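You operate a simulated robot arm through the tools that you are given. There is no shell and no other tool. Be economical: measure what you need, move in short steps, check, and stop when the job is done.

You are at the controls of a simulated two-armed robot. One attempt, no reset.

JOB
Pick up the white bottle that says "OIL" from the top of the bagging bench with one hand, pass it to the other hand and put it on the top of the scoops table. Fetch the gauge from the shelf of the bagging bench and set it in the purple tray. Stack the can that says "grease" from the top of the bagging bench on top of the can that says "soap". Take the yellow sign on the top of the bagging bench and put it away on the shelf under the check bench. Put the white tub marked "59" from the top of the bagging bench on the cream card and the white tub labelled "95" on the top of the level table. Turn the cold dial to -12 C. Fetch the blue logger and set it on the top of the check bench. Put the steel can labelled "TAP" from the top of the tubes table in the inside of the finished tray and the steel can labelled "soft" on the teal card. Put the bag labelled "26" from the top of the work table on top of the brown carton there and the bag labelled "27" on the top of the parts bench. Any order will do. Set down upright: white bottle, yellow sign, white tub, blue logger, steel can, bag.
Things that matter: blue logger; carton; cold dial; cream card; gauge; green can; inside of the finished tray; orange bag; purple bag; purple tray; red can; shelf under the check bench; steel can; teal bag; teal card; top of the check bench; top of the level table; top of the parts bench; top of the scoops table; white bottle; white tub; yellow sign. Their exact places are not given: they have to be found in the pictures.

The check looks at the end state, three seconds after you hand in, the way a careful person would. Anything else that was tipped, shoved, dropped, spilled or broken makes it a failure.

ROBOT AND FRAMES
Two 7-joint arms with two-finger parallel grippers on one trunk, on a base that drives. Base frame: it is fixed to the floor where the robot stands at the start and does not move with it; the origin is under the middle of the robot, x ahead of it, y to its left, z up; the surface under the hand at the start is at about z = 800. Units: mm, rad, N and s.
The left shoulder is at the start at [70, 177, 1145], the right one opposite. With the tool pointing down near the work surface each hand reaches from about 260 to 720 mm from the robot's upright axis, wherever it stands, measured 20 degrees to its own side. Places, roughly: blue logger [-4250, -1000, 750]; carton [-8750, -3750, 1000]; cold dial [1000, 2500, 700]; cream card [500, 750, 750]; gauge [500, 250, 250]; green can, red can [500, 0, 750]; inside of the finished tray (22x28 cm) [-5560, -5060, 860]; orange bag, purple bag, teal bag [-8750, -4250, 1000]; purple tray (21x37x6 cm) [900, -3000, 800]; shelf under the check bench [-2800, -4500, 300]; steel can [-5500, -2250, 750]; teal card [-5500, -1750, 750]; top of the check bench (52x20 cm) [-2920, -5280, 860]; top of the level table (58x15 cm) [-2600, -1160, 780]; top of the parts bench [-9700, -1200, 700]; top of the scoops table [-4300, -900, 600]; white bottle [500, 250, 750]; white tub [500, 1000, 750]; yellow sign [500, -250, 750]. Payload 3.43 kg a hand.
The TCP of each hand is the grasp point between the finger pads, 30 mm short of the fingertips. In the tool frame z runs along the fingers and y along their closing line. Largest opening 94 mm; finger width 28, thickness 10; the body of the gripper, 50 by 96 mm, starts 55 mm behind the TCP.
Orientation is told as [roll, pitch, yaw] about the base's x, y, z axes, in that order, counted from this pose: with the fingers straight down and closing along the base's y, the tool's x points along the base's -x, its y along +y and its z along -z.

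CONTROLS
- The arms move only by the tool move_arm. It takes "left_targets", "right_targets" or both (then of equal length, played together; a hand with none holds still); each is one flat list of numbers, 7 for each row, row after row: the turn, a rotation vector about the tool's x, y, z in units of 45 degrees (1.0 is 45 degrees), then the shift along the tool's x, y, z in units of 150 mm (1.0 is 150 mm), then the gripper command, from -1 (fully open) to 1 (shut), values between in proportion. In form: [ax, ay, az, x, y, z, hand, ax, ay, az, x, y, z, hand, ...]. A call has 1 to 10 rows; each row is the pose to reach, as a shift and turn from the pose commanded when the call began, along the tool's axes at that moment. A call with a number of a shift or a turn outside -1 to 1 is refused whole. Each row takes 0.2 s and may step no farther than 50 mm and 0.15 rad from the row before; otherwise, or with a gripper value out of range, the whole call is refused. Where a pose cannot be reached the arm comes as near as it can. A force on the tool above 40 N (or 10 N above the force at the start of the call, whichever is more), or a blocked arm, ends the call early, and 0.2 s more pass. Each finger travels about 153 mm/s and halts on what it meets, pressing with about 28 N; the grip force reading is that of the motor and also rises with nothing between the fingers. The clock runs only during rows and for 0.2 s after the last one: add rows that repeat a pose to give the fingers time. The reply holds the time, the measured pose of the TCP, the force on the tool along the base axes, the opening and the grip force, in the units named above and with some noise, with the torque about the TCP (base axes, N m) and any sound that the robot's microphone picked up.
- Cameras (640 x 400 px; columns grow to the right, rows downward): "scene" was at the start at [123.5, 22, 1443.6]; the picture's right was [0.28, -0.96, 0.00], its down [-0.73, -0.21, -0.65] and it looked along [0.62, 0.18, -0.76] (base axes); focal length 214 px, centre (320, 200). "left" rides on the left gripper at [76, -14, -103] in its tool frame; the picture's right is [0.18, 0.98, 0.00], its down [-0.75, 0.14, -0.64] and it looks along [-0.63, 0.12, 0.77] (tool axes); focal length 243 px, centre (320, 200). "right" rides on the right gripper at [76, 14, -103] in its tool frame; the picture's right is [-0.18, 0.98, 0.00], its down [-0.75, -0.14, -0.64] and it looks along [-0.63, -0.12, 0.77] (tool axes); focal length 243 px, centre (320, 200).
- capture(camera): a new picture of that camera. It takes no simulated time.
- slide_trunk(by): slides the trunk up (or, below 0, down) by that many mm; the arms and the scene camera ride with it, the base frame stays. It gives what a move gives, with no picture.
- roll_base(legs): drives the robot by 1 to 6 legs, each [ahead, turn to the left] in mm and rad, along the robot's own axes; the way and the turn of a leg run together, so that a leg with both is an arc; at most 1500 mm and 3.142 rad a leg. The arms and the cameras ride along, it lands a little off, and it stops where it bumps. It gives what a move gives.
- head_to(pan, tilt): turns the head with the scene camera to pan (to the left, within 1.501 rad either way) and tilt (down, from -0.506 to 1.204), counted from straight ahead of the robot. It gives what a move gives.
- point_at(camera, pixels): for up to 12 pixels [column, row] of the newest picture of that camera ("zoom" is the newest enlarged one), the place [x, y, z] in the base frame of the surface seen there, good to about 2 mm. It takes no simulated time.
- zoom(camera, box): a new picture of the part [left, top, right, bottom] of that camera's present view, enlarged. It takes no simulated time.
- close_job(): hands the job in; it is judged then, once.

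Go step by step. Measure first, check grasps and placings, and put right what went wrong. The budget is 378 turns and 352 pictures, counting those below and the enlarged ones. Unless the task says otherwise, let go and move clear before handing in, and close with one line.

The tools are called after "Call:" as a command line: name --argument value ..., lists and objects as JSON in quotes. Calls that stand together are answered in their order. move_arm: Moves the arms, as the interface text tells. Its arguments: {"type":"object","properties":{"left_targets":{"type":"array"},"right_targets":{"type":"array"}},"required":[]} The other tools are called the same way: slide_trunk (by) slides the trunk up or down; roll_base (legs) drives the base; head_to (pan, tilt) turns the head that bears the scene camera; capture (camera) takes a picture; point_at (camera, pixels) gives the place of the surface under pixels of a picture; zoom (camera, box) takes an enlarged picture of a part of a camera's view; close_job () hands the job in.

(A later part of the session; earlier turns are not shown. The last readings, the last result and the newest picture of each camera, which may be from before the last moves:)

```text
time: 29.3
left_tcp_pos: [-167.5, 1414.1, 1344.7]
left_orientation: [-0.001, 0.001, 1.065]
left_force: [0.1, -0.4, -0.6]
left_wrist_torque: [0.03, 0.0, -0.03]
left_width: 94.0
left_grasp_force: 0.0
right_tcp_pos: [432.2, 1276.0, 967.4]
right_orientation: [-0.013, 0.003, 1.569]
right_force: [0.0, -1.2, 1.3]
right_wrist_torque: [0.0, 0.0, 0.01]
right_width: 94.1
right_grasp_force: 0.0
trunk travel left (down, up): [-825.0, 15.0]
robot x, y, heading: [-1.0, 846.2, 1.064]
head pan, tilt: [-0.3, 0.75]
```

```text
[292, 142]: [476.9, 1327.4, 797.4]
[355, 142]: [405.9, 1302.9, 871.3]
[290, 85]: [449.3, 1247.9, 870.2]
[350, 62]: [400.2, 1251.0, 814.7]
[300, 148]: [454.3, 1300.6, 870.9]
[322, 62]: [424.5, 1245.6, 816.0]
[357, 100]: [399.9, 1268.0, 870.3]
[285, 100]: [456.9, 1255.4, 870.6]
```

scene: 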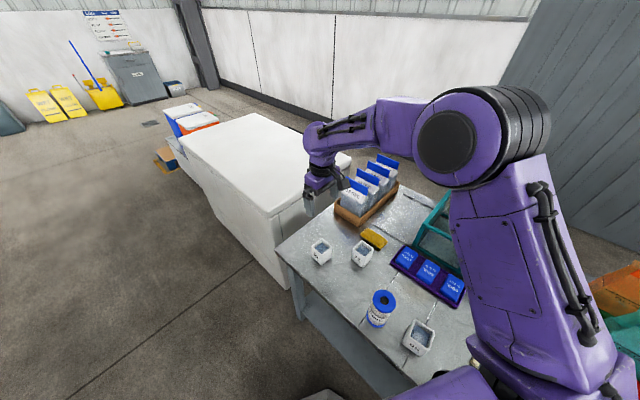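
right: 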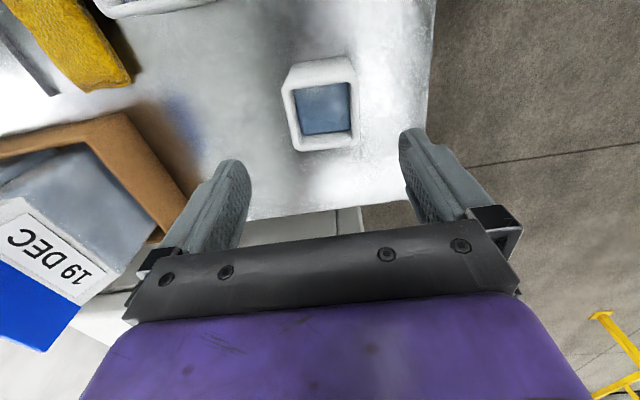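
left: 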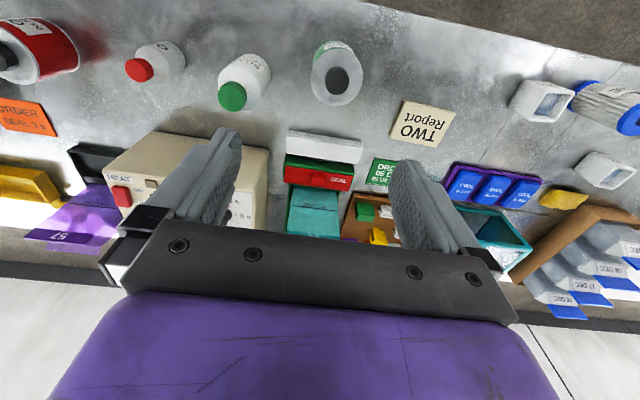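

The rim spans x 400–457 and y 1247–1302, so the hand is centred. Descending.

Call:
move_arm --right_targets '[0, 0, 0, 0, 0, 0.3, -1, 0, 0, 0, 0, 0, 0.6, -1, 0, 0, 0, 0, 0, 0.81, -1, 0, 0, 0, 0, 0, 0.81, -1]'

```text
time: 30.3
left_tcp_pos: [-167.2, 1412.6, 1345.8]
left_orientation: [0.001, -0.001, 1.068]
left_force: [0.6, -0.4, -0.4]
left_wrist_torque: [0.0, 0.02, 0.02]
left_width: 93.9
left_grasp_force: 0.0
right_tcp_pos: [432.0, 1275.7, 845.7]
right_orientation: [-0.012, 0.0, 1.57]
right_force: [-0.3, 0.4, -1.1]
right_wrist_torque: [-0.03, 0.01, 0.01]
right_width: 94.0
right_grasp_force: 0.0
trunk travel left (down, up): [-825.0, 15.0]
robot x, y, heading: [0.1, 853.7, 1.072]
head pan, tilt: [-0.3, 0.75]
```

Call:
move_arm --right_targets '[0, 0, 0, 0, 0, 0, -0.4, 0, 0, 0, 0, 0, 0, -0.1, 0, 0, 0, 0, 0, 0, 0.3, 0, 0, 0, 0, 0, 0, 1, 0, 0, 0, 0, 0, 0, 1]'

Call:
slide_trunk --by 15

```text
time: 31.5
left_tcp_pos: [-166.6, 1413.7, 1344.9]
left_orientation: [0.0, 0.001, 1.067]
left_force: [1.2, -0.1, 1.1]
left_wrist_torque: [0.0, 0.02, 0.01]
left_width: 94.1
left_grasp_force: 0.0
right_tcp_pos: [433.9, 1275.1, 846.6]
right_orientation: [-0.011, 0.0, 1.569]
right_force: [0.2, 0.3, -1.1]
right_wrist_torque: [0.03, 0.01, -0.01]
right_width: 63.9
right_grasp_force: 28.8
trunk travel left (down, up): [-825.0, 15.0]
robot x, y, heading: [0.0, 852.7, 1.067]
head pan, tilt: [-0.3, 0.75]
```

```text
time: 32.1
left_tcp_pos: [-167.7, 1412.6, 1360.4]
left_orientation: [0.0, 0.002, 1.067]
left_force: [0.8, -0.3, -0.4]
left_wrist_torque: [0.01, -0.01, -0.02]
left_width: 94.0
left_grasp_force: 0.1
right_tcp_pos: [432.2, 1274.0, 861.1]
right_orientation: [-0.012, 0.0, 1.568]
right_force: [-0.5, 0.9, -1.1]
right_wrist_torque: [0.04, 0.02, -0.03]
right_width: 64.0
right_grasp_force: 27.6
trunk travel left (down, up): [-840.0, 0.0]
robot x, y, heading: [1.7, 853.6, 1.066]
head pan, tilt: [-0.3, 0.75]
```

Call:
move_arm --right_targets '[0, 0, 0, 0, 0, -0.2, 1, 0, 0, 0, 0, 0, -0.4, 1, 0, 0, 0, 0, 0, -0.6, 1, 0, 0, 0, 0, 0, -0.8, 1, 0, 0, 0, 0, 0, -0.95, 1]'

Call:
capture --camera "right"

```text
time: 33.3
left_tcp_pos: [-168.5, 1413.8, 1360.8]
left_orientation: [-0.001, 0.0, 1.065]
left_force: [0.8, 0.9, 0.0]
left_wrist_torque: [0.0, 0.0, 0.0]
left_width: 94.2
left_grasp_force: 0.0
right_tcp_pos: [430.1, 1274.3, 1004.2]
right_orientation: [-0.011, 0.004, 1.569]
right_force: [0.4, 0.3, -0.6]
right_wrist_torque: [-0.02, 0.03, 0.01]
right_width: 64.0
right_grasp_force: 27.6
trunk travel left (down, up): [-840.0, 0.0]
robot x, y, heading: [-0.3, 848.6, 1.069]
head pan, tilt: [-0.3, 0.75]
```

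```text
318 pictures are left
```

right: 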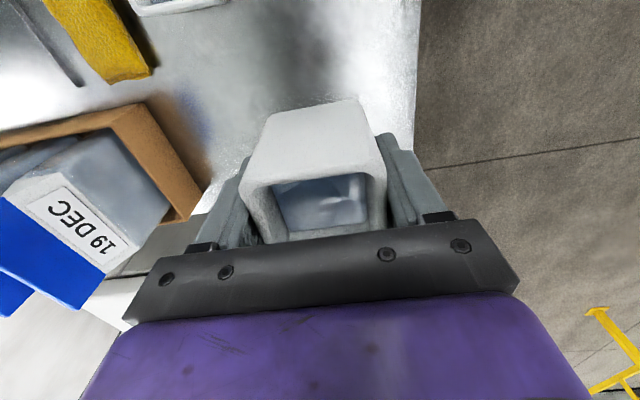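

The tub is held level. I'll raise and retract it, then turn to face the cream card.

Call:
move_arm --right_targets '[0, 0, 0, 0, 0, -0.25, 1, 0, 0, 0, 0.07, 0.075, -0.5, 1, 0, 0, 0, 0.15, 0.15, -0.7, 1, 0, 0, 0, 0.22, 0.22, -0.9, 1, 0, 0, 0, 0.293, 0.3, -1, 1]'

Call:
roll_base --legs '[[0, -0.57], [0, -0.56]]'

Call:
head_to --pan -0.2 --tilt 0.9

Call:
capture --camera "scene"

Call:
capture --camera "right"

```text
time: 34.5
left_tcp_pos: [-168.9, 1411.6, 1361.5]
left_orientation: [0.0, 0.0, 1.066]
left_force: [-0.5, -0.2, -0.2]
left_wrist_torque: [0.04, 0.0, 0.0]
left_width: 94.2
left_grasp_force: 0.0
right_tcp_pos: [382.8, 1230.7, 1154.4]
right_orientation: [-0.012, 0.003, 1.567]
right_force: [0.6, -0.1, -1.8]
right_wrist_torque: [0.03, -0.03, -0.01]
right_width: 63.9
right_grasp_force: 28.2
trunk travel left (down, up): [-840.0, 0.0]
robot x, y, heading: [2.1, 849.7, 1.072]
head pan, tilt: [-0.3, 0.75]
```

```text
time: 38.0
left_tcp_pos: [436.1, 1246.6, 1360.4]
left_orientation: [0.0, 0.002, -0.06]
left_force: [0.3, -0.3, 0.3]
left_wrist_torque: [0.0, -0.02, -0.05]
left_width: 94.2
left_grasp_force: 0.1
right_tcp_pos: [510.7, 670.0, 1153.2]
right_orientation: [-0.011, 0.002, 0.443]
right_force: [-0.3, 0.4, -1.0]
right_wrist_torque: [0.0, 0.01, 0.0]
right_width: 63.7
right_grasp_force: 27.7
trunk travel left (down, up): [-840.0, 0.0]
robot x, y, heading: [2.8, 849.1, -0.059]
head pan, tilt: [-0.3, 0.75]
```

```text
time: 38.7
left_tcp_pos: [436.6, 1246.1, 1360.6]
left_orientation: [-0.001, 0.002, -0.059]
left_force: [0.2, 0.4, 0.5]
left_wrist_torque: [0.01, -0.04, 0.01]
left_width: 94.1
left_grasp_force: 0.1
right_tcp_pos: [510.2, 669.7, 1153.6]
right_orientation: [-0.011, 0.002, 0.444]
right_force: [0.1, 0.4, -1.3]
right_wrist_torque: [0.01, 0.01, -0.01]
right_width: 63.8
right_grasp_force: 27.9
trunk travel left (down, up): [-840.0, 0.0]
robot x, y, heading: [0.5, 849.8, -0.064]
head pan, tilt: [-0.201, 0.901]
```

```text
317 pictures are left
```

scene: 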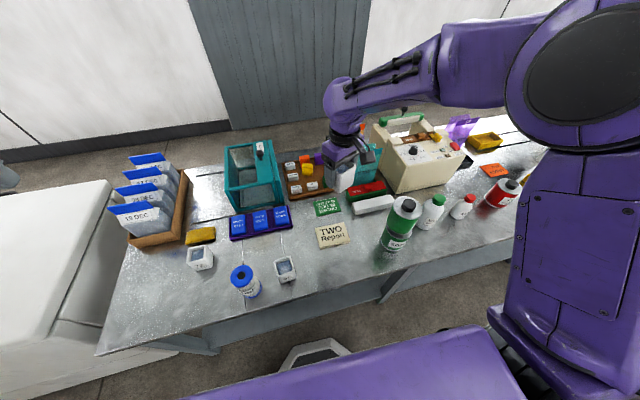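

```text
316 pictures are left
```

right: 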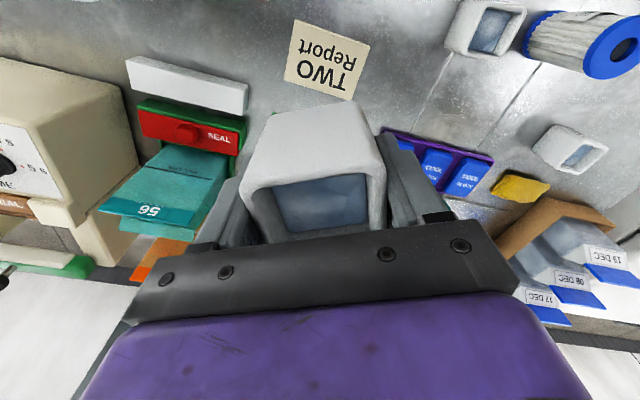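

The hand is almost over the card. I'll measure the card's corners.

Call:
point_at --camera "right" --pixels '[[298, 24], [366, 47], [350, 95], [290, 80], [327, 60], [130, 62], [245, 100]]'

```text
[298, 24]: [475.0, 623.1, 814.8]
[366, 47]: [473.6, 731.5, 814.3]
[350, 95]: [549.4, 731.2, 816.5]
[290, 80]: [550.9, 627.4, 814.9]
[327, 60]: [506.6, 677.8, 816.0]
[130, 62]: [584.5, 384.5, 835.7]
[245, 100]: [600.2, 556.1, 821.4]
```

The card spans x 473–551, y 622–733, top z 816. I'll square the hand over (512,677) and descend.

Call:
move_arm --right_targets '[0, 0, 0.15, -0.008, 0.01, 0.2, 1, 0, 0, 0.3, -0.016, 0.02, 0.4, 1, 0, 0, 0.45, -0.024, 0.03, 0.6, 1, 0, 0, 0.564, -0.032, 0.037, 0.8, 1, 0, 0, 0.564, -0.032, 0.037, 0.9, 1]'

Call:
move_arm --right_targets '[0, 0, 0, 0, 0, 0.2, 1, 0, 0, 0, 0, 0, 0.4, 1, 0, 0, 0, 0, 0, 0.6, 1, 0, 0, 0, 0, 0, 0.8, 1, 0, 0, 0, 0, 0, 0.95, 1, 0, 0, 0, 0, 0, 0.95, 1]'

Call:
capture --camera "right"

```text
time: 39.9
left_tcp_pos: [437.6, 1245.9, 1360.9]
left_orientation: [0.002, 0.001, -0.061]
left_force: [-0.4, -0.8, 0.2]
left_wrist_torque: [0.01, 0.0, 0.02]
left_width: 94.0
left_grasp_force: 0.0
right_tcp_pos: [512.6, 675.8, 1018.0]
right_orientation: [-0.011, -0.002, 0.001]
right_force: [-0.7, -0.7, -1.5]
right_wrist_torque: [0.02, 0.0, 0.04]
right_width: 63.8
right_grasp_force: 28.3
trunk travel left (down, up): [-840.0, 0.0]
robot x, y, heading: [0.3, 849.8, -0.054]
head pan, tilt: [-0.201, 0.901]
```

```text
time: 41.3
left_tcp_pos: [435.8, 1246.7, 1359.1]
left_orientation: [0.0, 0.0, -0.06]
left_force: [0.4, 0.4, -0.6]
left_wrist_torque: [0.0, -0.01, 0.01]
left_width: 94.1
left_grasp_force: 0.0
right_tcp_pos: [512.1, 673.9, 876.1]
right_orientation: [-0.012, -0.003, 0.002]
right_force: [0.3, -0.5, -1.0]
right_wrist_torque: [0.01, 0.0, 0.0]
right_width: 64.0
right_grasp_force: 28.0
trunk travel left (down, up): [-840.0, 0.0]
robot x, y, heading: [0.8, 849.9, -0.056]
head pan, tilt: [-0.201, 0.901]
```

```text
315 pictures are left
```

right: 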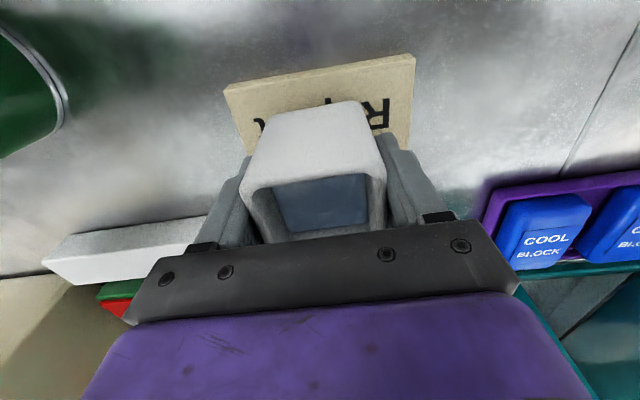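

Call:
move_arm --right_targets '[0, 0, 0, 0, 0, 0.033, 1, 0, 0, 0, 0, 0, 0.06, 1, 0, 0, 0, 0, 0, 0.08, 1, 0, 0, 0, 0, 0, 0.08, 1]'

Call:
move_arm --right_targets '[0, 0, 0, 0, 0, 0.01, 1, 0, 0, 0, 0, 0, 0.01, 1]'

```text
time: 42.3
left_tcp_pos: [436.5, 1245.4, 1361.7]
left_orientation: [0.0, 0.001, -0.058]
left_force: [0.6, -0.5, 0.4]
left_wrist_torque: [-0.01, -0.04, 0.03]
left_width: 94.0
left_grasp_force: 0.2
right_tcp_pos: [513.0, 674.0, 864.1]
right_orientation: [-0.01, -0.002, 0.003]
right_force: [-0.3, 0.4, -0.4]
right_wrist_torque: [-0.01, -0.01, -0.01]
right_width: 63.8
right_grasp_force: 28.2
trunk travel left (down, up): [-840.0, 0.0]
robot x, y, heading: [2.9, 849.5, -0.057]
head pan, tilt: [-0.201, 0.901]
```

```text
time: 42.9
left_tcp_pos: [435.9, 1245.3, 1360.6]
left_orientation: [0.0, 0.0, -0.059]
left_force: [0.4, -0.6, -0.2]
left_wrist_torque: [0.0, -0.05, -0.02]
left_width: 94.0
left_grasp_force: 0.0
right_tcp_pos: [512.8, 673.1, 861.9]
right_orientation: [-0.011, -0.002, 0.002]
right_force: [-0.4, 0.0, 0.6]
right_wrist_torque: [0.0, 0.03, 0.04]
right_width: 63.7
right_grasp_force: 28.6
trunk travel left (down, up): [-840.0, 0.0]
robot x, y, heading: [2.0, 851.5, -0.058]
head pan, tilt: [-0.201, 0.901]
```

Call:
move_arm --right_targets '[0, 0, 0, 0, 0, 0.01, 1, 0, 0, 0, 0, 0, 0.01, 1]'

```text
time: 43.5
left_tcp_pos: [434.9, 1246.1, 1360.7]
left_orientation: [0.002, 0.0, -0.059]
left_force: [0.4, 0.3, -0.7]
left_wrist_torque: [-0.02, 0.03, -0.03]
left_width: 93.9
left_grasp_force: 0.1
right_tcp_pos: [513.2, 672.7, 862.1]
right_orientation: [-0.011, -0.006, 0.0]
right_force: [2.1, -0.9, 10.9]
right_wrist_torque: [0.31, 0.19, -0.01]
right_width: 64.1
right_grasp_force: 27.5
trunk travel left (down, up): [-840.0, 0.0]
robot x, y, heading: [3.3, 851.6, -0.062]
head pan, tilt: [-0.201, 0.901]
```

Contact at 11 N. I'll open slowly and lift.

Call:
move_arm --right_targets '[0, 0, 0, 0, 0, -0.005, -0.4, 0, 0, 0, 0, 0, -0.005, -0.6, 0, 0, 0, 0, 0, -0.005, -1, 0, 0, 0, 0, 0, -0.2, -1, 0, 0, 0, 0, 0, -0.5, -1, 0, 0, 0, 0, 0, -0.8, -1]'

Call:
zoom --camera "scene" --box '[260, 170, 430, 300]'

```text
time: 44.9
left_tcp_pos: [434.6, 1246.9, 1360.2]
left_orientation: [-0.001, -0.001, -0.06]
left_force: [-1.7, 0.2, -0.6]
left_wrist_torque: [0.01, -0.01, -0.01]
left_width: 94.2
left_grasp_force: 0.1
right_tcp_pos: [510.6, 675.4, 980.9]
right_orientation: [-0.013, -0.001, 0.001]
right_force: [-0.6, 0.8, 0.5]
right_wrist_torque: [0.01, 0.01, 0.01]
right_width: 94.0
right_grasp_force: 0.2
trunk travel left (down, up): [-840.0, 0.0]
robot x, y, heading: [3.6, 850.7, -0.057]
head pan, tilt: [-0.201, 0.901]
```

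```text
3.08 times, centred on (345, 235) of scene
```

zoom: 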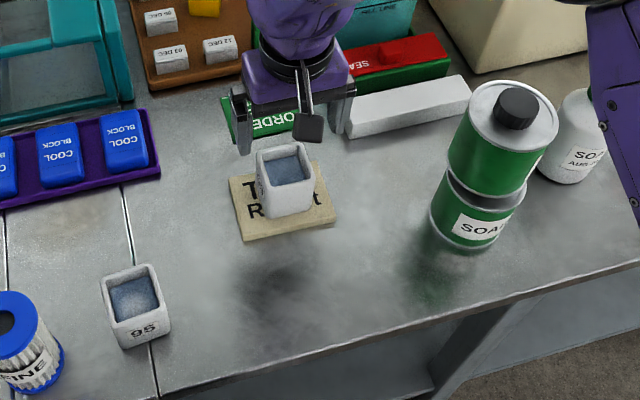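

Tub 59 sits on the card. Next is the dial; I'll raise the right hand, turn left and drive along the freezer.

Call:
move_arm --right_targets '[0, 0, 0, 0, 0, -0.3, -1, 0, 0, 0, 0.1, 0, -0.6, -1, 0, 0, 0, 0.3, 0, -0.9, -1, 0, 0, 0, 0.5, 0, -1, -1]'

Call:
roll_base --legs '[[0, 0.8], [0, 0.83], [1000, 0]]'

Call:
head_to --pan -0.6 --tilt 0.6

Call:
capture --camera "scene"

```text
refused: row 3 steps farther than a row can; nothing moved
```

```text
time: 54.4
left_tcp_pos: [-433.6, 2264.3, 1360.5]
left_orientation: [0.0, -0.001, 1.582]
left_force: [0.6, 0.1, -0.6]
left_wrist_torque: [0.01, 0.02, 0.02]
left_width: 94.3
left_grasp_force: 0.0
right_tcp_pos: [132.7, 2379.8, 980.4]
right_orientation: [-0.01, -0.003, 1.64]
right_force: [1.0, -0.5, -0.1]
right_wrist_torque: [0.03, -0.01, -0.01]
right_width: 94.0
right_grasp_force: 0.1
trunk travel left (down, up): [-840.0, 0.0]
robot x, y, heading: [-11.7, 1863.2, 1.578]
head pan, tilt: [-0.201, 0.901]
```

```text
time: 55.3
left_tcp_pos: [-433.9, 2265.5, 1360.6]
left_orientation: [0.001, 0.002, 1.581]
left_force: [-0.9, -0.6, -0.4]
left_wrist_torque: [-0.01, 0.01, 0.01]
left_width: 93.8
left_grasp_force: 0.1
right_tcp_pos: [132.9, 2380.4, 980.6]
right_orientation: [-0.01, -0.004, 1.643]
right_force: [-0.3, -0.2, -0.8]
right_wrist_torque: [0.03, 0.0, -0.01]
right_width: 94.0
right_grasp_force: 0.1
trunk travel left (down, up): [-840.0, 0.0]
robot x, y, heading: [-9.4, 1858.5, 1.583]
head pan, tilt: [-0.6, 0.6]
```

```text
313 pictures are left
```

scene: 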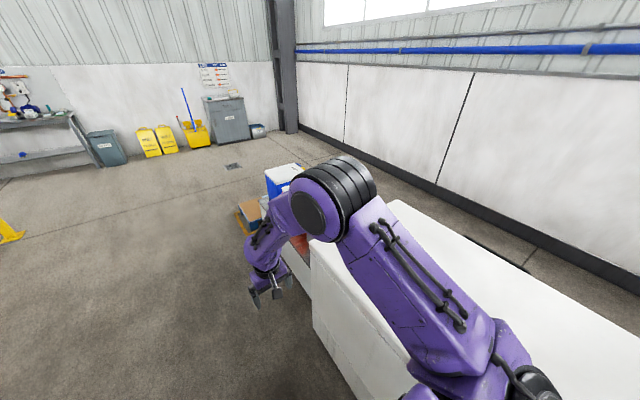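

The right arm's move was refused (step too long), but the turn touched nothing. I'll drive on and look at the freezer's far end.

Call:
roll_base --legs '[[900, 0]]'

Call:
head_to --pan -1.5 --tilt 0.5

Call:
capture --camera "scene"

```text
time: 60.0
left_tcp_pos: [-443.1, 3165.0, 1361.2]
left_orientation: [-0.001, 0.002, 1.581]
left_force: [0.0, -0.1, -0.6]
left_wrist_torque: [0.0, -0.02, -0.01]
left_width: 94.0
left_grasp_force: 0.0
right_tcp_pos: [121.2, 3280.7, 981.1]
right_orientation: [-0.01, -0.004, 1.642]
right_force: [0.0, 0.5, 0.4]
right_wrist_torque: [0.01, 0.0, 0.01]
right_width: 94.1
right_grasp_force: 0.0
trunk travel left (down, up): [-840.0, 0.0]
robot x, y, heading: [-21.1, 2757.2, 1.581]
head pan, tilt: [-0.6, 0.6]
```

```text
time: 61.2
left_tcp_pos: [-443.7, 3165.2, 1360.3]
left_orientation: [-0.001, 0.0, 1.582]
left_force: [-0.2, 0.1, -0.7]
left_wrist_torque: [0.0, 0.05, -0.01]
left_width: 94.1
left_grasp_force: 0.0
right_tcp_pos: [120.4, 3281.1, 981.5]
right_orientation: [-0.009, -0.004, 1.642]
right_force: [0.2, 0.3, -1.0]
right_wrist_torque: [-0.02, 0.01, 0.01]
right_width: 94.0
right_grasp_force: 0.0
trunk travel left (down, up): [-840.0, 0.0]
robot x, y, heading: [-19.3, 2758.5, 1.582]
head pan, tilt: [-1.499, 0.499]
```

```text
312 pictures are left
```

scene: 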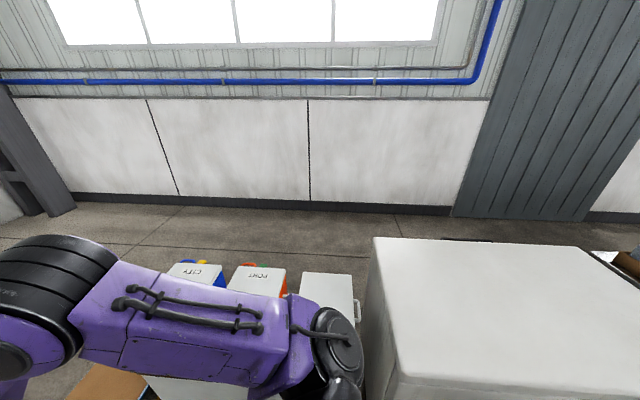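

Call:
point_at --camera "scene" --pixels '[[380, 245], [398, 385], [360, 315], [330, 280], [180, 290], [150, 390], [595, 250], [240, 290], [350, 230]]'

Call:
roll_base --legs '[[600, 0], [0, -0.7]]'

Call:
capture --camera "scene"

```text
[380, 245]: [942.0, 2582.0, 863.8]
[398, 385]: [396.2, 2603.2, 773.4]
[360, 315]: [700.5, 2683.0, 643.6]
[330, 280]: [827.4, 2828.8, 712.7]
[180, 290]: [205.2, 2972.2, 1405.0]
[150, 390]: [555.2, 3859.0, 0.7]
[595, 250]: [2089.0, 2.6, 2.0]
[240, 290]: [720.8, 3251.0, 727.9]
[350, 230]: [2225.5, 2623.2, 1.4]
```

```text
time: 66.5
left_tcp_pos: [-91.0, 3947.8, 1360.0]
left_orientation: [0.001, 0.001, 0.881]
left_force: [0.5, -0.5, -0.5]
left_wrist_torque: [-0.03, 0.02, 0.01]
left_width: 94.2
left_grasp_force: 0.0
right_tcp_pos: [415.9, 3670.4, 980.0]
right_orientation: [-0.013, -0.003, 0.941]
right_force: [-0.2, 0.1, -1.2]
right_wrist_torque: [0.0, 0.0, 0.01]
right_width: 94.0
right_grasp_force: 0.2
trunk travel left (down, up): [-840.0, 0.0]
robot x, y, heading: [-26.7, 3362.7, 0.881]
head pan, tilt: [-1.499, 0.499]
```

```text
311 pictures are left
```

scene: 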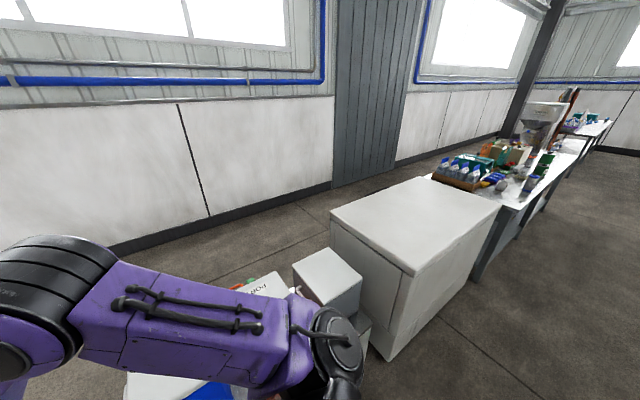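

The arm hides the area beyond the freezer. I'll turn the base to face it.

Call:
roll_base --legs '[[0, -0.9], [0, -0.6]]'

Call:
head_to --pan 0 --tilt 0.6

Call:
capture --camera "scene"

```text
time: 70.9
left_tcp_pos: [551.7, 3471.5, 1360.7]
left_orientation: [0.0, 0.0, -0.612]
left_force: [0.3, -0.8, 0.9]
left_wrist_torque: [0.0, 0.02, 0.01]
left_width: 93.8
left_grasp_force: 0.1
right_tcp_pos: [313.8, 2943.6, 980.5]
right_orientation: [-0.012, -0.003, -0.553]
right_force: [0.0, -0.2, -0.7]
right_wrist_torque: [0.0, 0.04, -0.04]
right_width: 94.3
right_grasp_force: 0.1
trunk travel left (down, up): [-840.0, 0.0]
robot x, y, heading: [-25.7, 3362.5, -0.611]
head pan, tilt: [-1.499, 0.499]
```

```text
time: 72.5
left_tcp_pos: [550.1, 3470.6, 1361.2]
left_orientation: [0.0, 0.0, -0.612]
left_force: [0.4, -0.4, -0.6]
left_wrist_torque: [-0.01, 0.0, 0.02]
left_width: 93.9
left_grasp_force: 0.1
right_tcp_pos: [313.2, 2944.6, 980.0]
right_orientation: [-0.012, -0.003, -0.551]
right_force: [0.5, 0.8, -0.4]
right_wrist_torque: [0.01, 0.0, 0.01]
right_width: 94.2
right_grasp_force: 0.0
trunk travel left (down, up): [-840.0, 0.0]
robot x, y, heading: [-26.6, 3358.0, -0.616]
head pan, tilt: [0.0, 0.6]
```

```text
310 pictures are left
```

scene: 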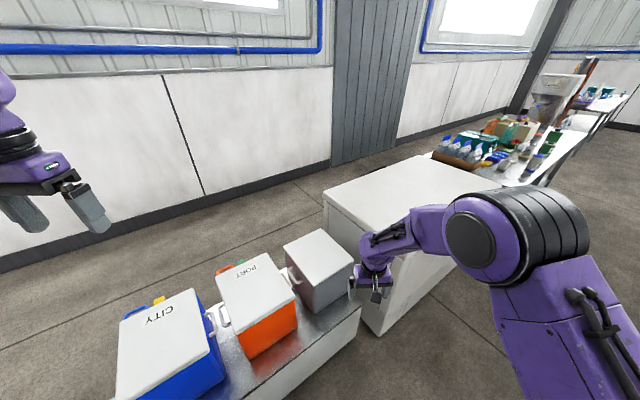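

Call:
point_at --camera "scene" --pixels '[[330, 250], [185, 295], [120, 325], [240, 265], [355, 300], [335, 205], [100, 330], [230, 235], [120, 260], [500, 185], [330, 192]]'

Call:
zoom --camera "scene" --box '[100, 200, 380, 400]'

```text
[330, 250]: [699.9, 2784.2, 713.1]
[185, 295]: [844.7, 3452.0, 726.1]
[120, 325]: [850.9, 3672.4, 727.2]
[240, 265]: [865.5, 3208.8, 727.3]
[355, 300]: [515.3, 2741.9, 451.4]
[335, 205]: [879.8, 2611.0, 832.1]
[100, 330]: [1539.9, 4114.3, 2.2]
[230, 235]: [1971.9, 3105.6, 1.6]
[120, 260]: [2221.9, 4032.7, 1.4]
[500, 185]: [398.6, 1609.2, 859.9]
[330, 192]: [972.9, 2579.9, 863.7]
```

```text
2.00 times, centred on (240, 300) of scene
```

zoom: 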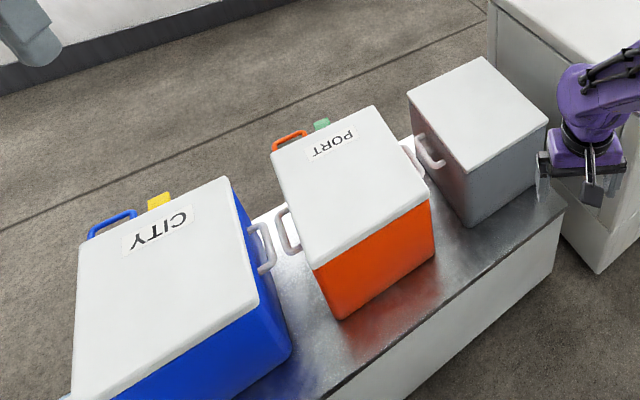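

Call:
head_to --pan 0.9 --tilt 0.7

Call:
capture --camera "scene"

```text
time: 73.7
left_tcp_pos: [550.0, 3470.4, 1360.8]
left_orientation: [0.002, 0.0, -0.613]
left_force: [-0.2, 0.1, 0.6]
left_wrist_torque: [0.02, 0.0, -0.02]
left_width: 93.9
left_grasp_force: 0.1
right_tcp_pos: [313.9, 2943.9, 980.1]
right_orientation: [-0.011, -0.002, -0.555]
right_force: [-0.5, 0.2, 0.4]
right_wrist_torque: [0.03, -0.06, -0.05]
right_width: 94.0
right_grasp_force: 0.0
trunk travel left (down, up): [-840.0, 0.0]
robot x, y, heading: [-24.7, 3366.7, -0.614]
head pan, tilt: [0.901, 0.7]
```

```text
308 pictures are left
```

scene: 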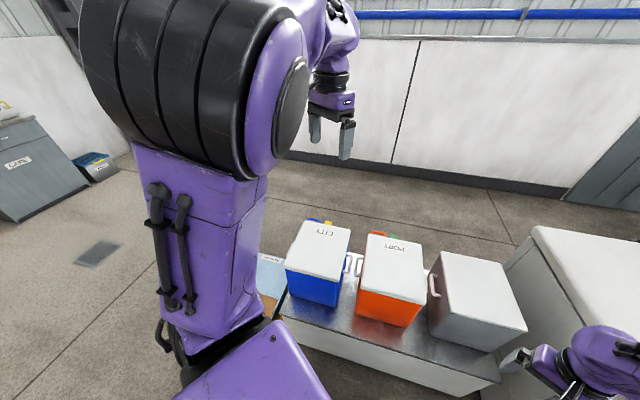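

Call:
point_at --camera "scene" --pixels '[[262, 300], [270, 262], [270, 255], [280, 310], [258, 262], [240, 200], [320, 235], [100, 180], [95, 252]]'

Call:
roll_base --legs '[[0, 1.1], [0, 1.085]]'

Call:
head_to --pan -0.6 --tilt 0.7

Call:
capture --camera "scene"

```text
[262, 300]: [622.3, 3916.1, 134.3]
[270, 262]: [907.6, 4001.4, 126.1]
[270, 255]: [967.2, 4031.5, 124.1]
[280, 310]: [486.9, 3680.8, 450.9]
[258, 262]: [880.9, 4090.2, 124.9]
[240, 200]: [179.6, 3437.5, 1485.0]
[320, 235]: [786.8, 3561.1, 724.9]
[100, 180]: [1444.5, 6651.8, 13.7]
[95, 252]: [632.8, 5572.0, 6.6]
```

```text
time: 79.6
left_tcp_pos: [-450.2, 3769.0, 1361.0]
left_orientation: [0.003, 0.0, 1.581]
left_force: [0.6, -0.6, 0.4]
left_wrist_torque: [0.0, -0.02, 0.01]
left_width: 93.8
left_grasp_force: 0.0
right_tcp_pos: [113.8, 3883.1, 979.8]
right_orientation: [-0.009, 0.0, 1.643]
right_force: [-0.2, 0.8, 0.2]
right_wrist_torque: [0.0, 0.0, -0.02]
right_width: 93.9
right_grasp_force: 0.1
trunk travel left (down, up): [-840.0, 0.0]
robot x, y, heading: [-29.4, 3360.0, 1.583]
head pan, tilt: [0.901, 0.7]
```

```text
time: 81.2
left_tcp_pos: [-450.9, 3769.0, 1361.0]
left_orientation: [0.002, 0.001, 1.581]
left_force: [0.3, 0.0, 0.3]
left_wrist_torque: [-0.01, -0.02, 0.04]
left_width: 94.2
left_grasp_force: 0.1
right_tcp_pos: [114.1, 3884.4, 980.1]
right_orientation: [-0.013, -0.002, 1.642]
right_force: [-0.7, 0.9, -0.2]
right_wrist_torque: [0.01, 0.0, 0.01]
right_width: 93.9
right_grasp_force: 0.0
trunk travel left (down, up): [-840.0, 0.0]
robot x, y, heading: [-29.3, 3365.6, 1.585]
head pan, tilt: [-0.6, 0.7]
```

```text
307 pictures are left
```

scene: 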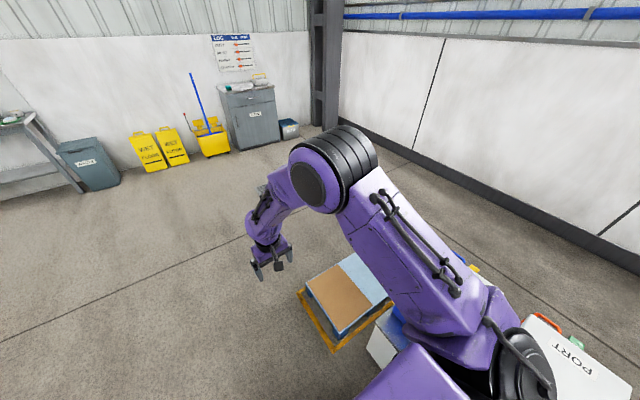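

Call:
point_at --camera "scene" --pixels '[[299, 291], [335, 352], [352, 255], [305, 297], [390, 295], [480, 180]]'

```text
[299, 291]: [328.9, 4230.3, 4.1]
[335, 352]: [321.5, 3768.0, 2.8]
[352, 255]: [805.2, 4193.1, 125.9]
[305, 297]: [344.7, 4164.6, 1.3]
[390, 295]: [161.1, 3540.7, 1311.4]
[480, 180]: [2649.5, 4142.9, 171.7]
```

Call:
roll_base --legs '[[1450, 0], [0, -1.585], [1500, 0], [150, 0], [0, -1.57]]'

Call:
head_to --pan 0 --tilt 0.6

Call:
capture --camera "scene"

```text
time: 104.0
left_tcp_pos: [2005.0, 4408.8, 1360.7]
left_orientation: [0.001, 0.0, -1.564]
left_force: [-0.2, -0.7, -0.3]
left_wrist_torque: [0.01, -0.01, -0.03]
left_width: 93.9
left_grasp_force: 0.1
right_tcp_pos: [1439.4, 4294.0, 979.4]
right_orientation: [-0.012, 0.0, -1.5]
right_force: [0.8, -0.6, -0.7]
right_wrist_torque: [0.01, 0.0, 0.0]
right_width: 94.0
right_grasp_force: 0.1
trunk travel left (down, up): [-840.0, 0.0]
robot x, y, heading: [1579.3, 4812.9, -1.562]
head pan, tilt: [-0.6, 0.7]
```

```text
time: 105.0
left_tcp_pos: [2005.5, 4409.1, 1361.6]
left_orientation: [0.0, -0.001, -1.562]
left_force: [0.8, 0.4, -0.7]
left_wrist_torque: [0.0, 0.01, 0.0]
left_width: 94.2
left_grasp_force: 0.1
right_tcp_pos: [1439.1, 4294.2, 979.6]
right_orientation: [-0.01, -0.002, -1.5]
right_force: [-1.4, 0.2, -0.2]
right_wrist_torque: [-0.01, 0.01, 0.05]
right_width: 94.0
right_grasp_force: 0.0
trunk travel left (down, up): [-840.0, 0.0]
robot x, y, heading: [1581.5, 4815.9, -1.562]
head pan, tilt: [0.0, 0.6]
```

```text
306 pictures are left
```

scene: 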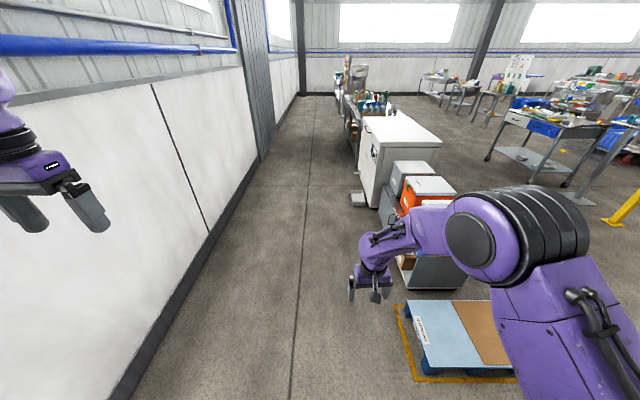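

Call:
zoom --camera "scene" --box '[335, 90, 455, 215]'

Call:
point_at --camera "zoom" --pixels '[[120, 175], [130, 190], [145, 200], [125, 330], [145, 130], [90, 270], [60, 200]]'

```text
3.20 times, centred on (395, 152) of scene
```

zoom: 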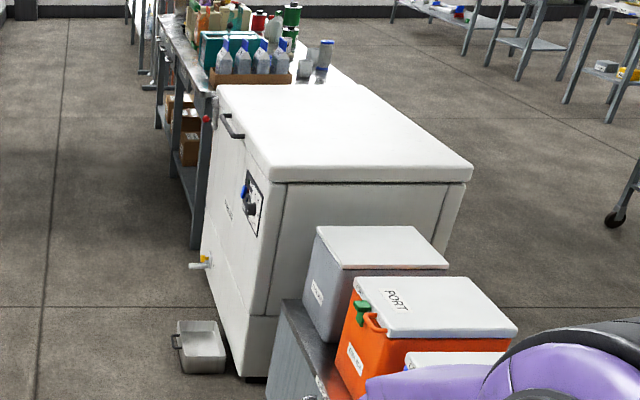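

```text
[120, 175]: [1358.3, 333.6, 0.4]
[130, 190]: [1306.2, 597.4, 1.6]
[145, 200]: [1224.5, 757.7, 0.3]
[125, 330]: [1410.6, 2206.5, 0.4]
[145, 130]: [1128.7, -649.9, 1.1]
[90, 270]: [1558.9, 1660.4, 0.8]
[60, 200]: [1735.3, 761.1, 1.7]
```

The dial is on the freezer's wall-side face at zoom (250,205), with a drain pan on the floor at (200,345). I'll locate both.

Call:
point_at --camera "zoom" --pixels '[[252, 208], [246, 190], [258, 230], [175, 370], [200, 360], [222, 370], [205, 325], [200, 262], [240, 240], [228, 130], [20, 350]]'

Call:
roll_base --legs '[[1300, 0]]'

Call:
capture --camera "scene"

```text
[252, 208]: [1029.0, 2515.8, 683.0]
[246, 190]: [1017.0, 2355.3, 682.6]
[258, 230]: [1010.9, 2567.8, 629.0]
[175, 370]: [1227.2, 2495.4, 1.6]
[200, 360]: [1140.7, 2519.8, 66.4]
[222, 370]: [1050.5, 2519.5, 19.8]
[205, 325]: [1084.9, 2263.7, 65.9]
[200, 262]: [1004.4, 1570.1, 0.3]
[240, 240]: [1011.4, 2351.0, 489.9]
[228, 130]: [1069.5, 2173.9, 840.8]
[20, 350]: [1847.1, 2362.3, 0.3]
```

```text
time: 111.5
left_tcp_pos: [2005.3, 3116.2, 1361.0]
left_orientation: [0.001, -0.001, -1.572]
left_force: [1.1, 0.6, -0.5]
left_wrist_torque: [0.01, 0.0, 0.0]
left_width: 94.1
left_grasp_force: 0.1
right_tcp_pos: [1438.6, 3007.4, 980.3]
right_orientation: [-0.012, -0.004, -1.511]
right_force: [-0.2, -0.6, -0.1]
right_wrist_torque: [-0.01, 0.01, 0.01]
right_width: 93.9
right_grasp_force: 0.1
trunk travel left (down, up): [-840.0, 0.0]
robot x, y, heading: [1584.8, 3524.1, -1.571]
head pan, tilt: [0.0, 0.6]
```

```text
304 pictures are left
```

scene: 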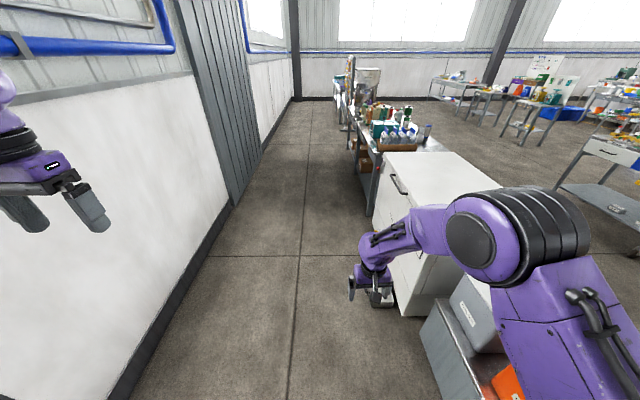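

Dial centre is near (1020,2515,683). I'll stop at y≈2330 and face the freezer.

Call:
roll_base --legs '[[1190, 0], [0, -1.57]]'

Call:
head_to --pan -0.1 --tilt 0.8

Call:
capture --camera "scene"

```text
time: 121.3
left_tcp_pos: [1177.5, 1923.8, 1360.8]
left_orientation: [0.001, -0.001, -3.141]
left_force: [-0.5, 0.1, -0.1]
left_wrist_torque: [0.01, 0.04, 0.03]
left_width: 93.9
left_grasp_force: 0.1
right_tcp_pos: [1067.4, 2491.0, 981.3]
right_orientation: [-0.013, -0.002, -3.082]
right_force: [0.0, -0.5, 0.0]
right_wrist_torque: [-0.01, 0.03, -0.05]
right_width: 93.6
right_grasp_force: 0.0
trunk travel left (down, up): [-840.0, 0.0]
robot x, y, heading: [1586.7, 2342.6, -3.141]
head pan, tilt: [0.0, 0.6]
```

```text
time: 122.0
left_tcp_pos: [1177.8, 1924.3, 1361.3]
left_orientation: [0.002, -0.001, -3.141]
left_force: [0.0, 0.0, 0.9]
left_wrist_torque: [-0.01, -0.01, 0.03]
left_width: 94.0
left_grasp_force: 0.0
right_tcp_pos: [1067.5, 2491.9, 981.2]
right_orientation: [-0.013, -0.001, -3.08]
right_force: [-0.5, -1.0, -0.8]
right_wrist_torque: [0.0, 0.01, 0.03]
right_width: 94.1
right_grasp_force: 0.0
trunk travel left (down, up): [-840.0, 0.0]
robot x, y, heading: [1590.6, 2343.6, -3.139]
head pan, tilt: [-0.099, 0.799]
```

```text
303 pictures are left
```

scene: 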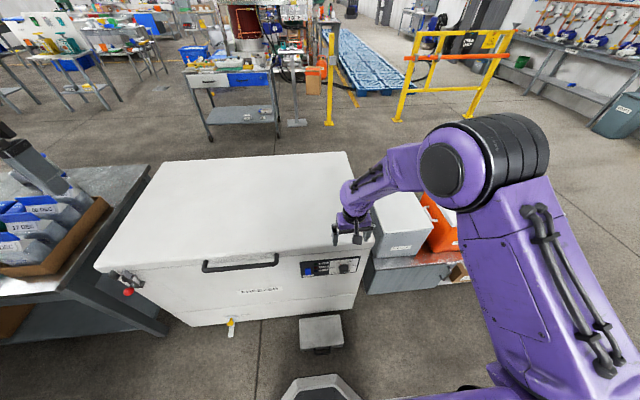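

Call:
zoom --camera "scene" --box '[290, 240, 370, 290]'

Call:
point_at --camera "zoom" --pixels '[[430, 220], [400, 210], [460, 220], [430, 190], [540, 180], [90, 190], [300, 260], [150, 230]]'

```text
8.00 times, centred on (330, 265) of scene
```

zoom: 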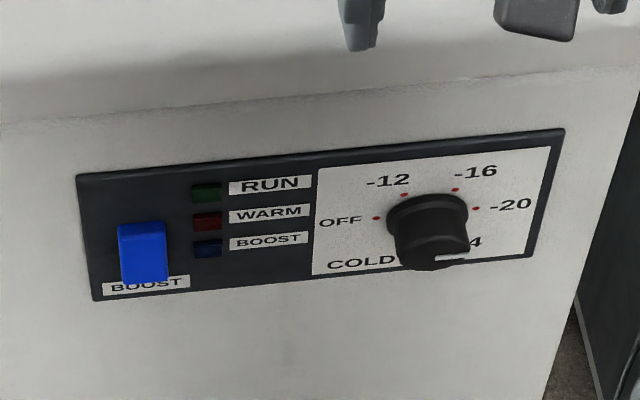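

```text
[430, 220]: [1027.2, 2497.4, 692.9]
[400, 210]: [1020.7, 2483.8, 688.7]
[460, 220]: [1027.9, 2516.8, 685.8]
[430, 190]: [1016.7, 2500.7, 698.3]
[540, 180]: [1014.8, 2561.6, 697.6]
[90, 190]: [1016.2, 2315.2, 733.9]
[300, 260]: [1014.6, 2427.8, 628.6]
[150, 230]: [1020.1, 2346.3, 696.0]
```

The pointer (white line near (450,258)) is at -24 (lower right); -12's dot is at (404,195). I'll measure the dots and the knob.

Call:
point_at --camera "zoom" --pixels '[[377, 217], [404, 195], [456, 190], [476, 208], [440, 259], [462, 257], [390, 235], [432, 235], [465, 235], [430, 250], [405, 250], [432, 268]]'

Call:
move_arm --right_targets '[0, 0, 0, 0.2, 0, -0.1, -1, 0, 0, 0, 0.5, 0, -0.1, -1, 0, 0, 0, 0.8, 0, -0.1, -1, 0, 0, 0, 1, 0, -0.1, -1]'

```text
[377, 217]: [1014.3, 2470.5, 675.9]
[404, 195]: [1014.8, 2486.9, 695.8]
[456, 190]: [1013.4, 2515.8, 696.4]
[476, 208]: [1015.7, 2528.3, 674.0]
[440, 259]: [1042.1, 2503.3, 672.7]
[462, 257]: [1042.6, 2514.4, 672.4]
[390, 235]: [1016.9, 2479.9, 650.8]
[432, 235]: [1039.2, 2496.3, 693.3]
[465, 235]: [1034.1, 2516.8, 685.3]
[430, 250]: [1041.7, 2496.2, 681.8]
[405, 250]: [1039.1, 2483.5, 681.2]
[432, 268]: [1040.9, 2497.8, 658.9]
```

```text
time: 123.0
left_tcp_pos: [1178.5, 1924.4, 1361.1]
left_orientation: [0.003, 0.0, -3.14]
left_force: [0.2, 0.0, 0.0]
left_wrist_torque: [0.0, 0.02, 0.0]
left_width: 94.1
left_grasp_force: 0.0
right_tcp_pos: [1220.1, 2499.1, 996.2]
right_orientation: [-0.012, -0.003, -3.08]
right_force: [0.4, 1.0, 1.6]
right_wrist_torque: [0.01, -0.01, 0.0]
right_width: 94.2
right_grasp_force: 0.1
trunk travel left (down, up): [-840.0, 0.0]
robot x, y, heading: [1587.2, 2342.5, -3.138]
head pan, tilt: [-0.099, 0.799]
```

Call:
zoom --camera "scene" --box '[328, 256, 358, 276]'

Call:
move_arm --right_targets '[0, -0.15, 0, 0, 0, 0, -1, 0, -0.3, 0, 0, 0, 0, -1, 0, -0.45, 0, 0, 0, 0, -1, 0, -0.6, 0, 0, 0, 0, -1, 0, -0.75, 0, 0, 0, 0, -1, 0, -0.9, 0, 0, 0, 0, -1, 0, -1, 0, 0, 0, 0, -1]'

```text
16.00 times, centred on (343, 266) of scene
```

zoom: 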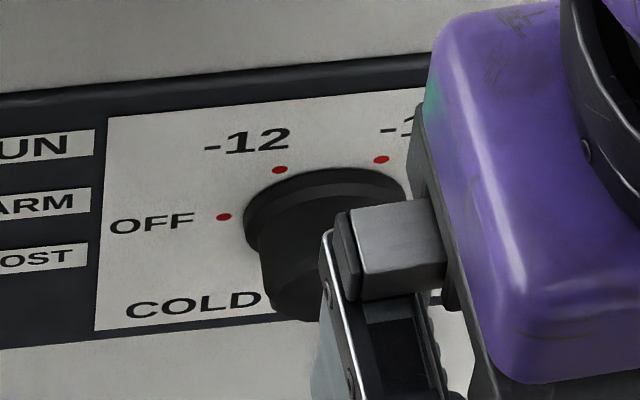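

```text
time: 124.6
left_tcp_pos: [1177.4, 1924.0, 1360.8]
left_orientation: [0.001, -0.002, -3.142]
left_force: [0.5, 0.4, 0.4]
left_wrist_torque: [0.01, 0.02, 0.01]
left_width: 93.7
left_grasp_force: 0.1
right_tcp_pos: [1190.5, 2485.0, 989.1]
right_orientation: [0.087, -0.796, 3.083]
right_force: [0.9, -0.1, -0.5]
right_wrist_torque: [-0.01, 0.04, 0.0]
right_width: 93.8
right_grasp_force: 0.1
right hand out of reach, approached as far as the arm can: row 4, 5, 6, 7
trunk travel left (down, up): [-840.0, 0.0]
robot x, y, heading: [1585.7, 2344.0, -3.144]
head pan, tilt: [-0.099, 0.799]
```

The tool is pitched about 45° and ran short of reach so near the body. I'll push it forward while finishing the pitch.

Call:
move_arm --right_targets '[0, 0, 0, -0.1, 0, 0.1, -1, 0, 0, 0, -0.28, 0, 0.28, -1, 0, -0.15, 0, -0.28, 0, 0.28, -1, 0, -0.3, 0, -0.28, 0, 0.28, -1, 0, -0.45, 0, -0.28, 0, 0.28, -1, 0, -0.6, 0, -0.28, 0, 0.28, -1, 0, -0.75, 0, -0.28, 0, 0.28, -1, 0, -0.9, 0, -0.28, 0, 0.28, -1, 0, -0.98, 0, -0.28, 0, 0.28, -1]'

Call:
capture --camera "right"

Call:
capture --camera "scene"

```text
time: 126.6
left_tcp_pos: [1177.7, 1924.7, 1360.6]
left_orientation: [0.002, 0.001, -3.141]
left_force: [-0.6, -0.6, 0.5]
left_wrist_torque: [0.0, 0.0, 0.0]
left_width: 94.0
left_grasp_force: 0.1
right_tcp_pos: [1139.1, 2485.4, 980.1]
right_orientation: [-0.795, -1.554, -2.286]
right_force: [0.0, 0.4, -0.3]
right_wrist_torque: [0.03, -0.02, -0.01]
right_width: 93.9
right_grasp_force: 0.0
trunk travel left (down, up): [-840.0, 0.0]
robot x, y, heading: [1583.9, 2344.6, -3.136]
head pan, tilt: [-0.099, 0.799]
```

```text
300 pictures are left
```

right: 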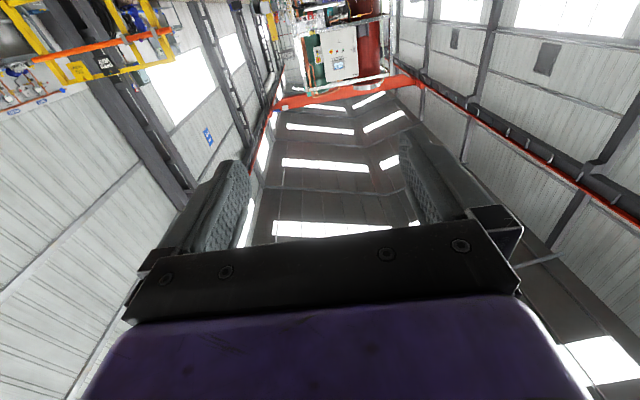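

```text
299 pictures are left
```

scene: 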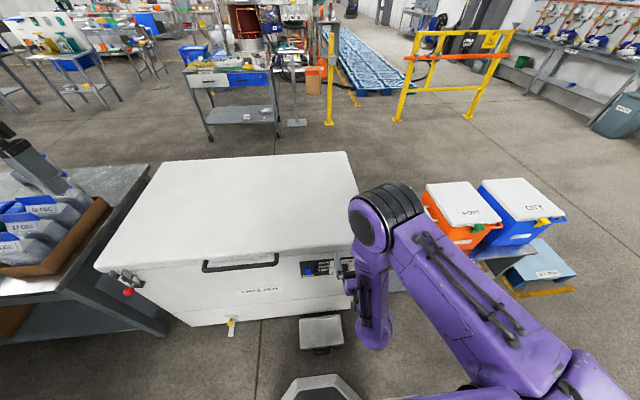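

The tool now points at the freezer (0.06 rad off). I'll lower the trunk to the dial's height, checking midway.

Call:
slide_trunk --by -300

Call:
capture --camera "right"

Call:
capture --camera "scene"

```text
time: 129.6
left_tcp_pos: [1177.2, 1924.1, 1061.6]
left_orientation: [0.002, -0.001, -3.142]
left_force: [-0.4, -0.1, 0.2]
left_wrist_torque: [-0.03, 0.0, -0.02]
left_width: 94.0
left_grasp_force: 0.0
right_tcp_pos: [1139.1, 2486.2, 679.7]
right_orientation: [-0.712, -1.554, -2.368]
right_force: [0.7, -0.1, 0.3]
right_wrist_torque: [0.02, -0.03, -0.02]
right_width: 94.2
right_grasp_force: 0.0
trunk travel left (down, up): [-540.0, 300.0]
robot x, y, heading: [1586.7, 2345.0, -3.141]
head pan, tilt: [-0.099, 0.799]
```

```text
298 pictures are left
```

right: 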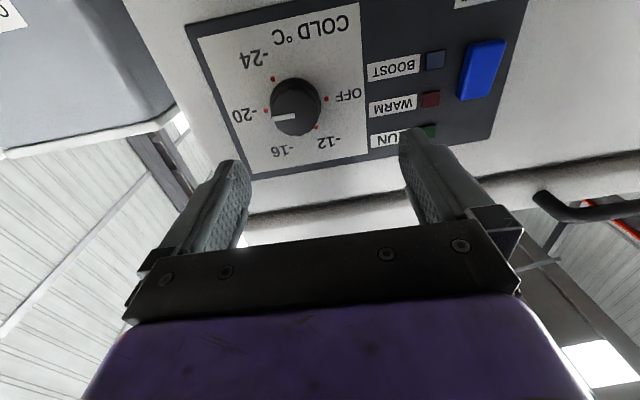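

```text
297 pictures are left
```

scene: 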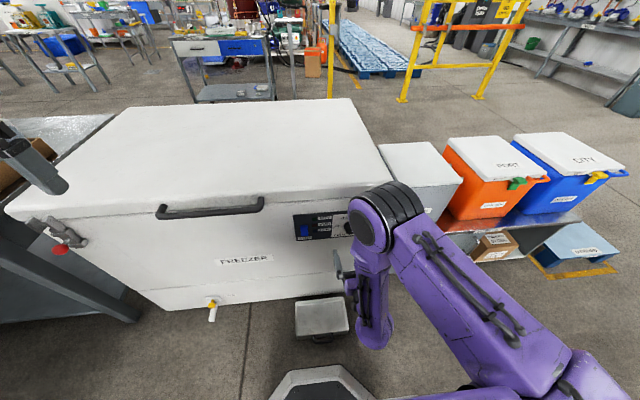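

The wrist view shows the pointer at -20 (white line at (285,117)); -12's dot is at (316,127). I'll measure precisely.

Call:
zoom --camera "right" --box '[230, 50, 370, 170]'

```text
3.33 times, centred on (300, 110) of right
```

zoom: 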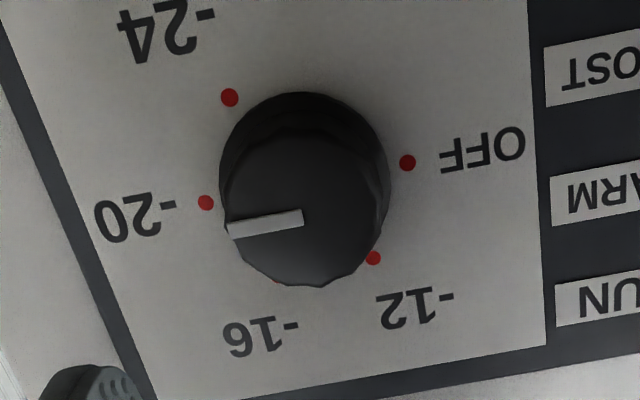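

Call:
point_at --camera "zoom" --pixels '[[229, 97], [206, 202], [373, 257], [407, 163], [235, 230], [300, 217], [310, 280], [232, 200], [378, 200], [305, 150], [268, 225], [300, 110]]'

```text
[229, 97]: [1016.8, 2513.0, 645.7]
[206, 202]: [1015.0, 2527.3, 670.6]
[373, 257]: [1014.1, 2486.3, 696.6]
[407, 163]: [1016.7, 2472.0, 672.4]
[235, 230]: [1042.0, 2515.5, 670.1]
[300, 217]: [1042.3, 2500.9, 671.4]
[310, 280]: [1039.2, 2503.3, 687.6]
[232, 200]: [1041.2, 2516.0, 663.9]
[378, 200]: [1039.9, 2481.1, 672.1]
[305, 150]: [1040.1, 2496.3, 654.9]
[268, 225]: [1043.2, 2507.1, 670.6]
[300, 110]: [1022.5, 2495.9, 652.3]
```

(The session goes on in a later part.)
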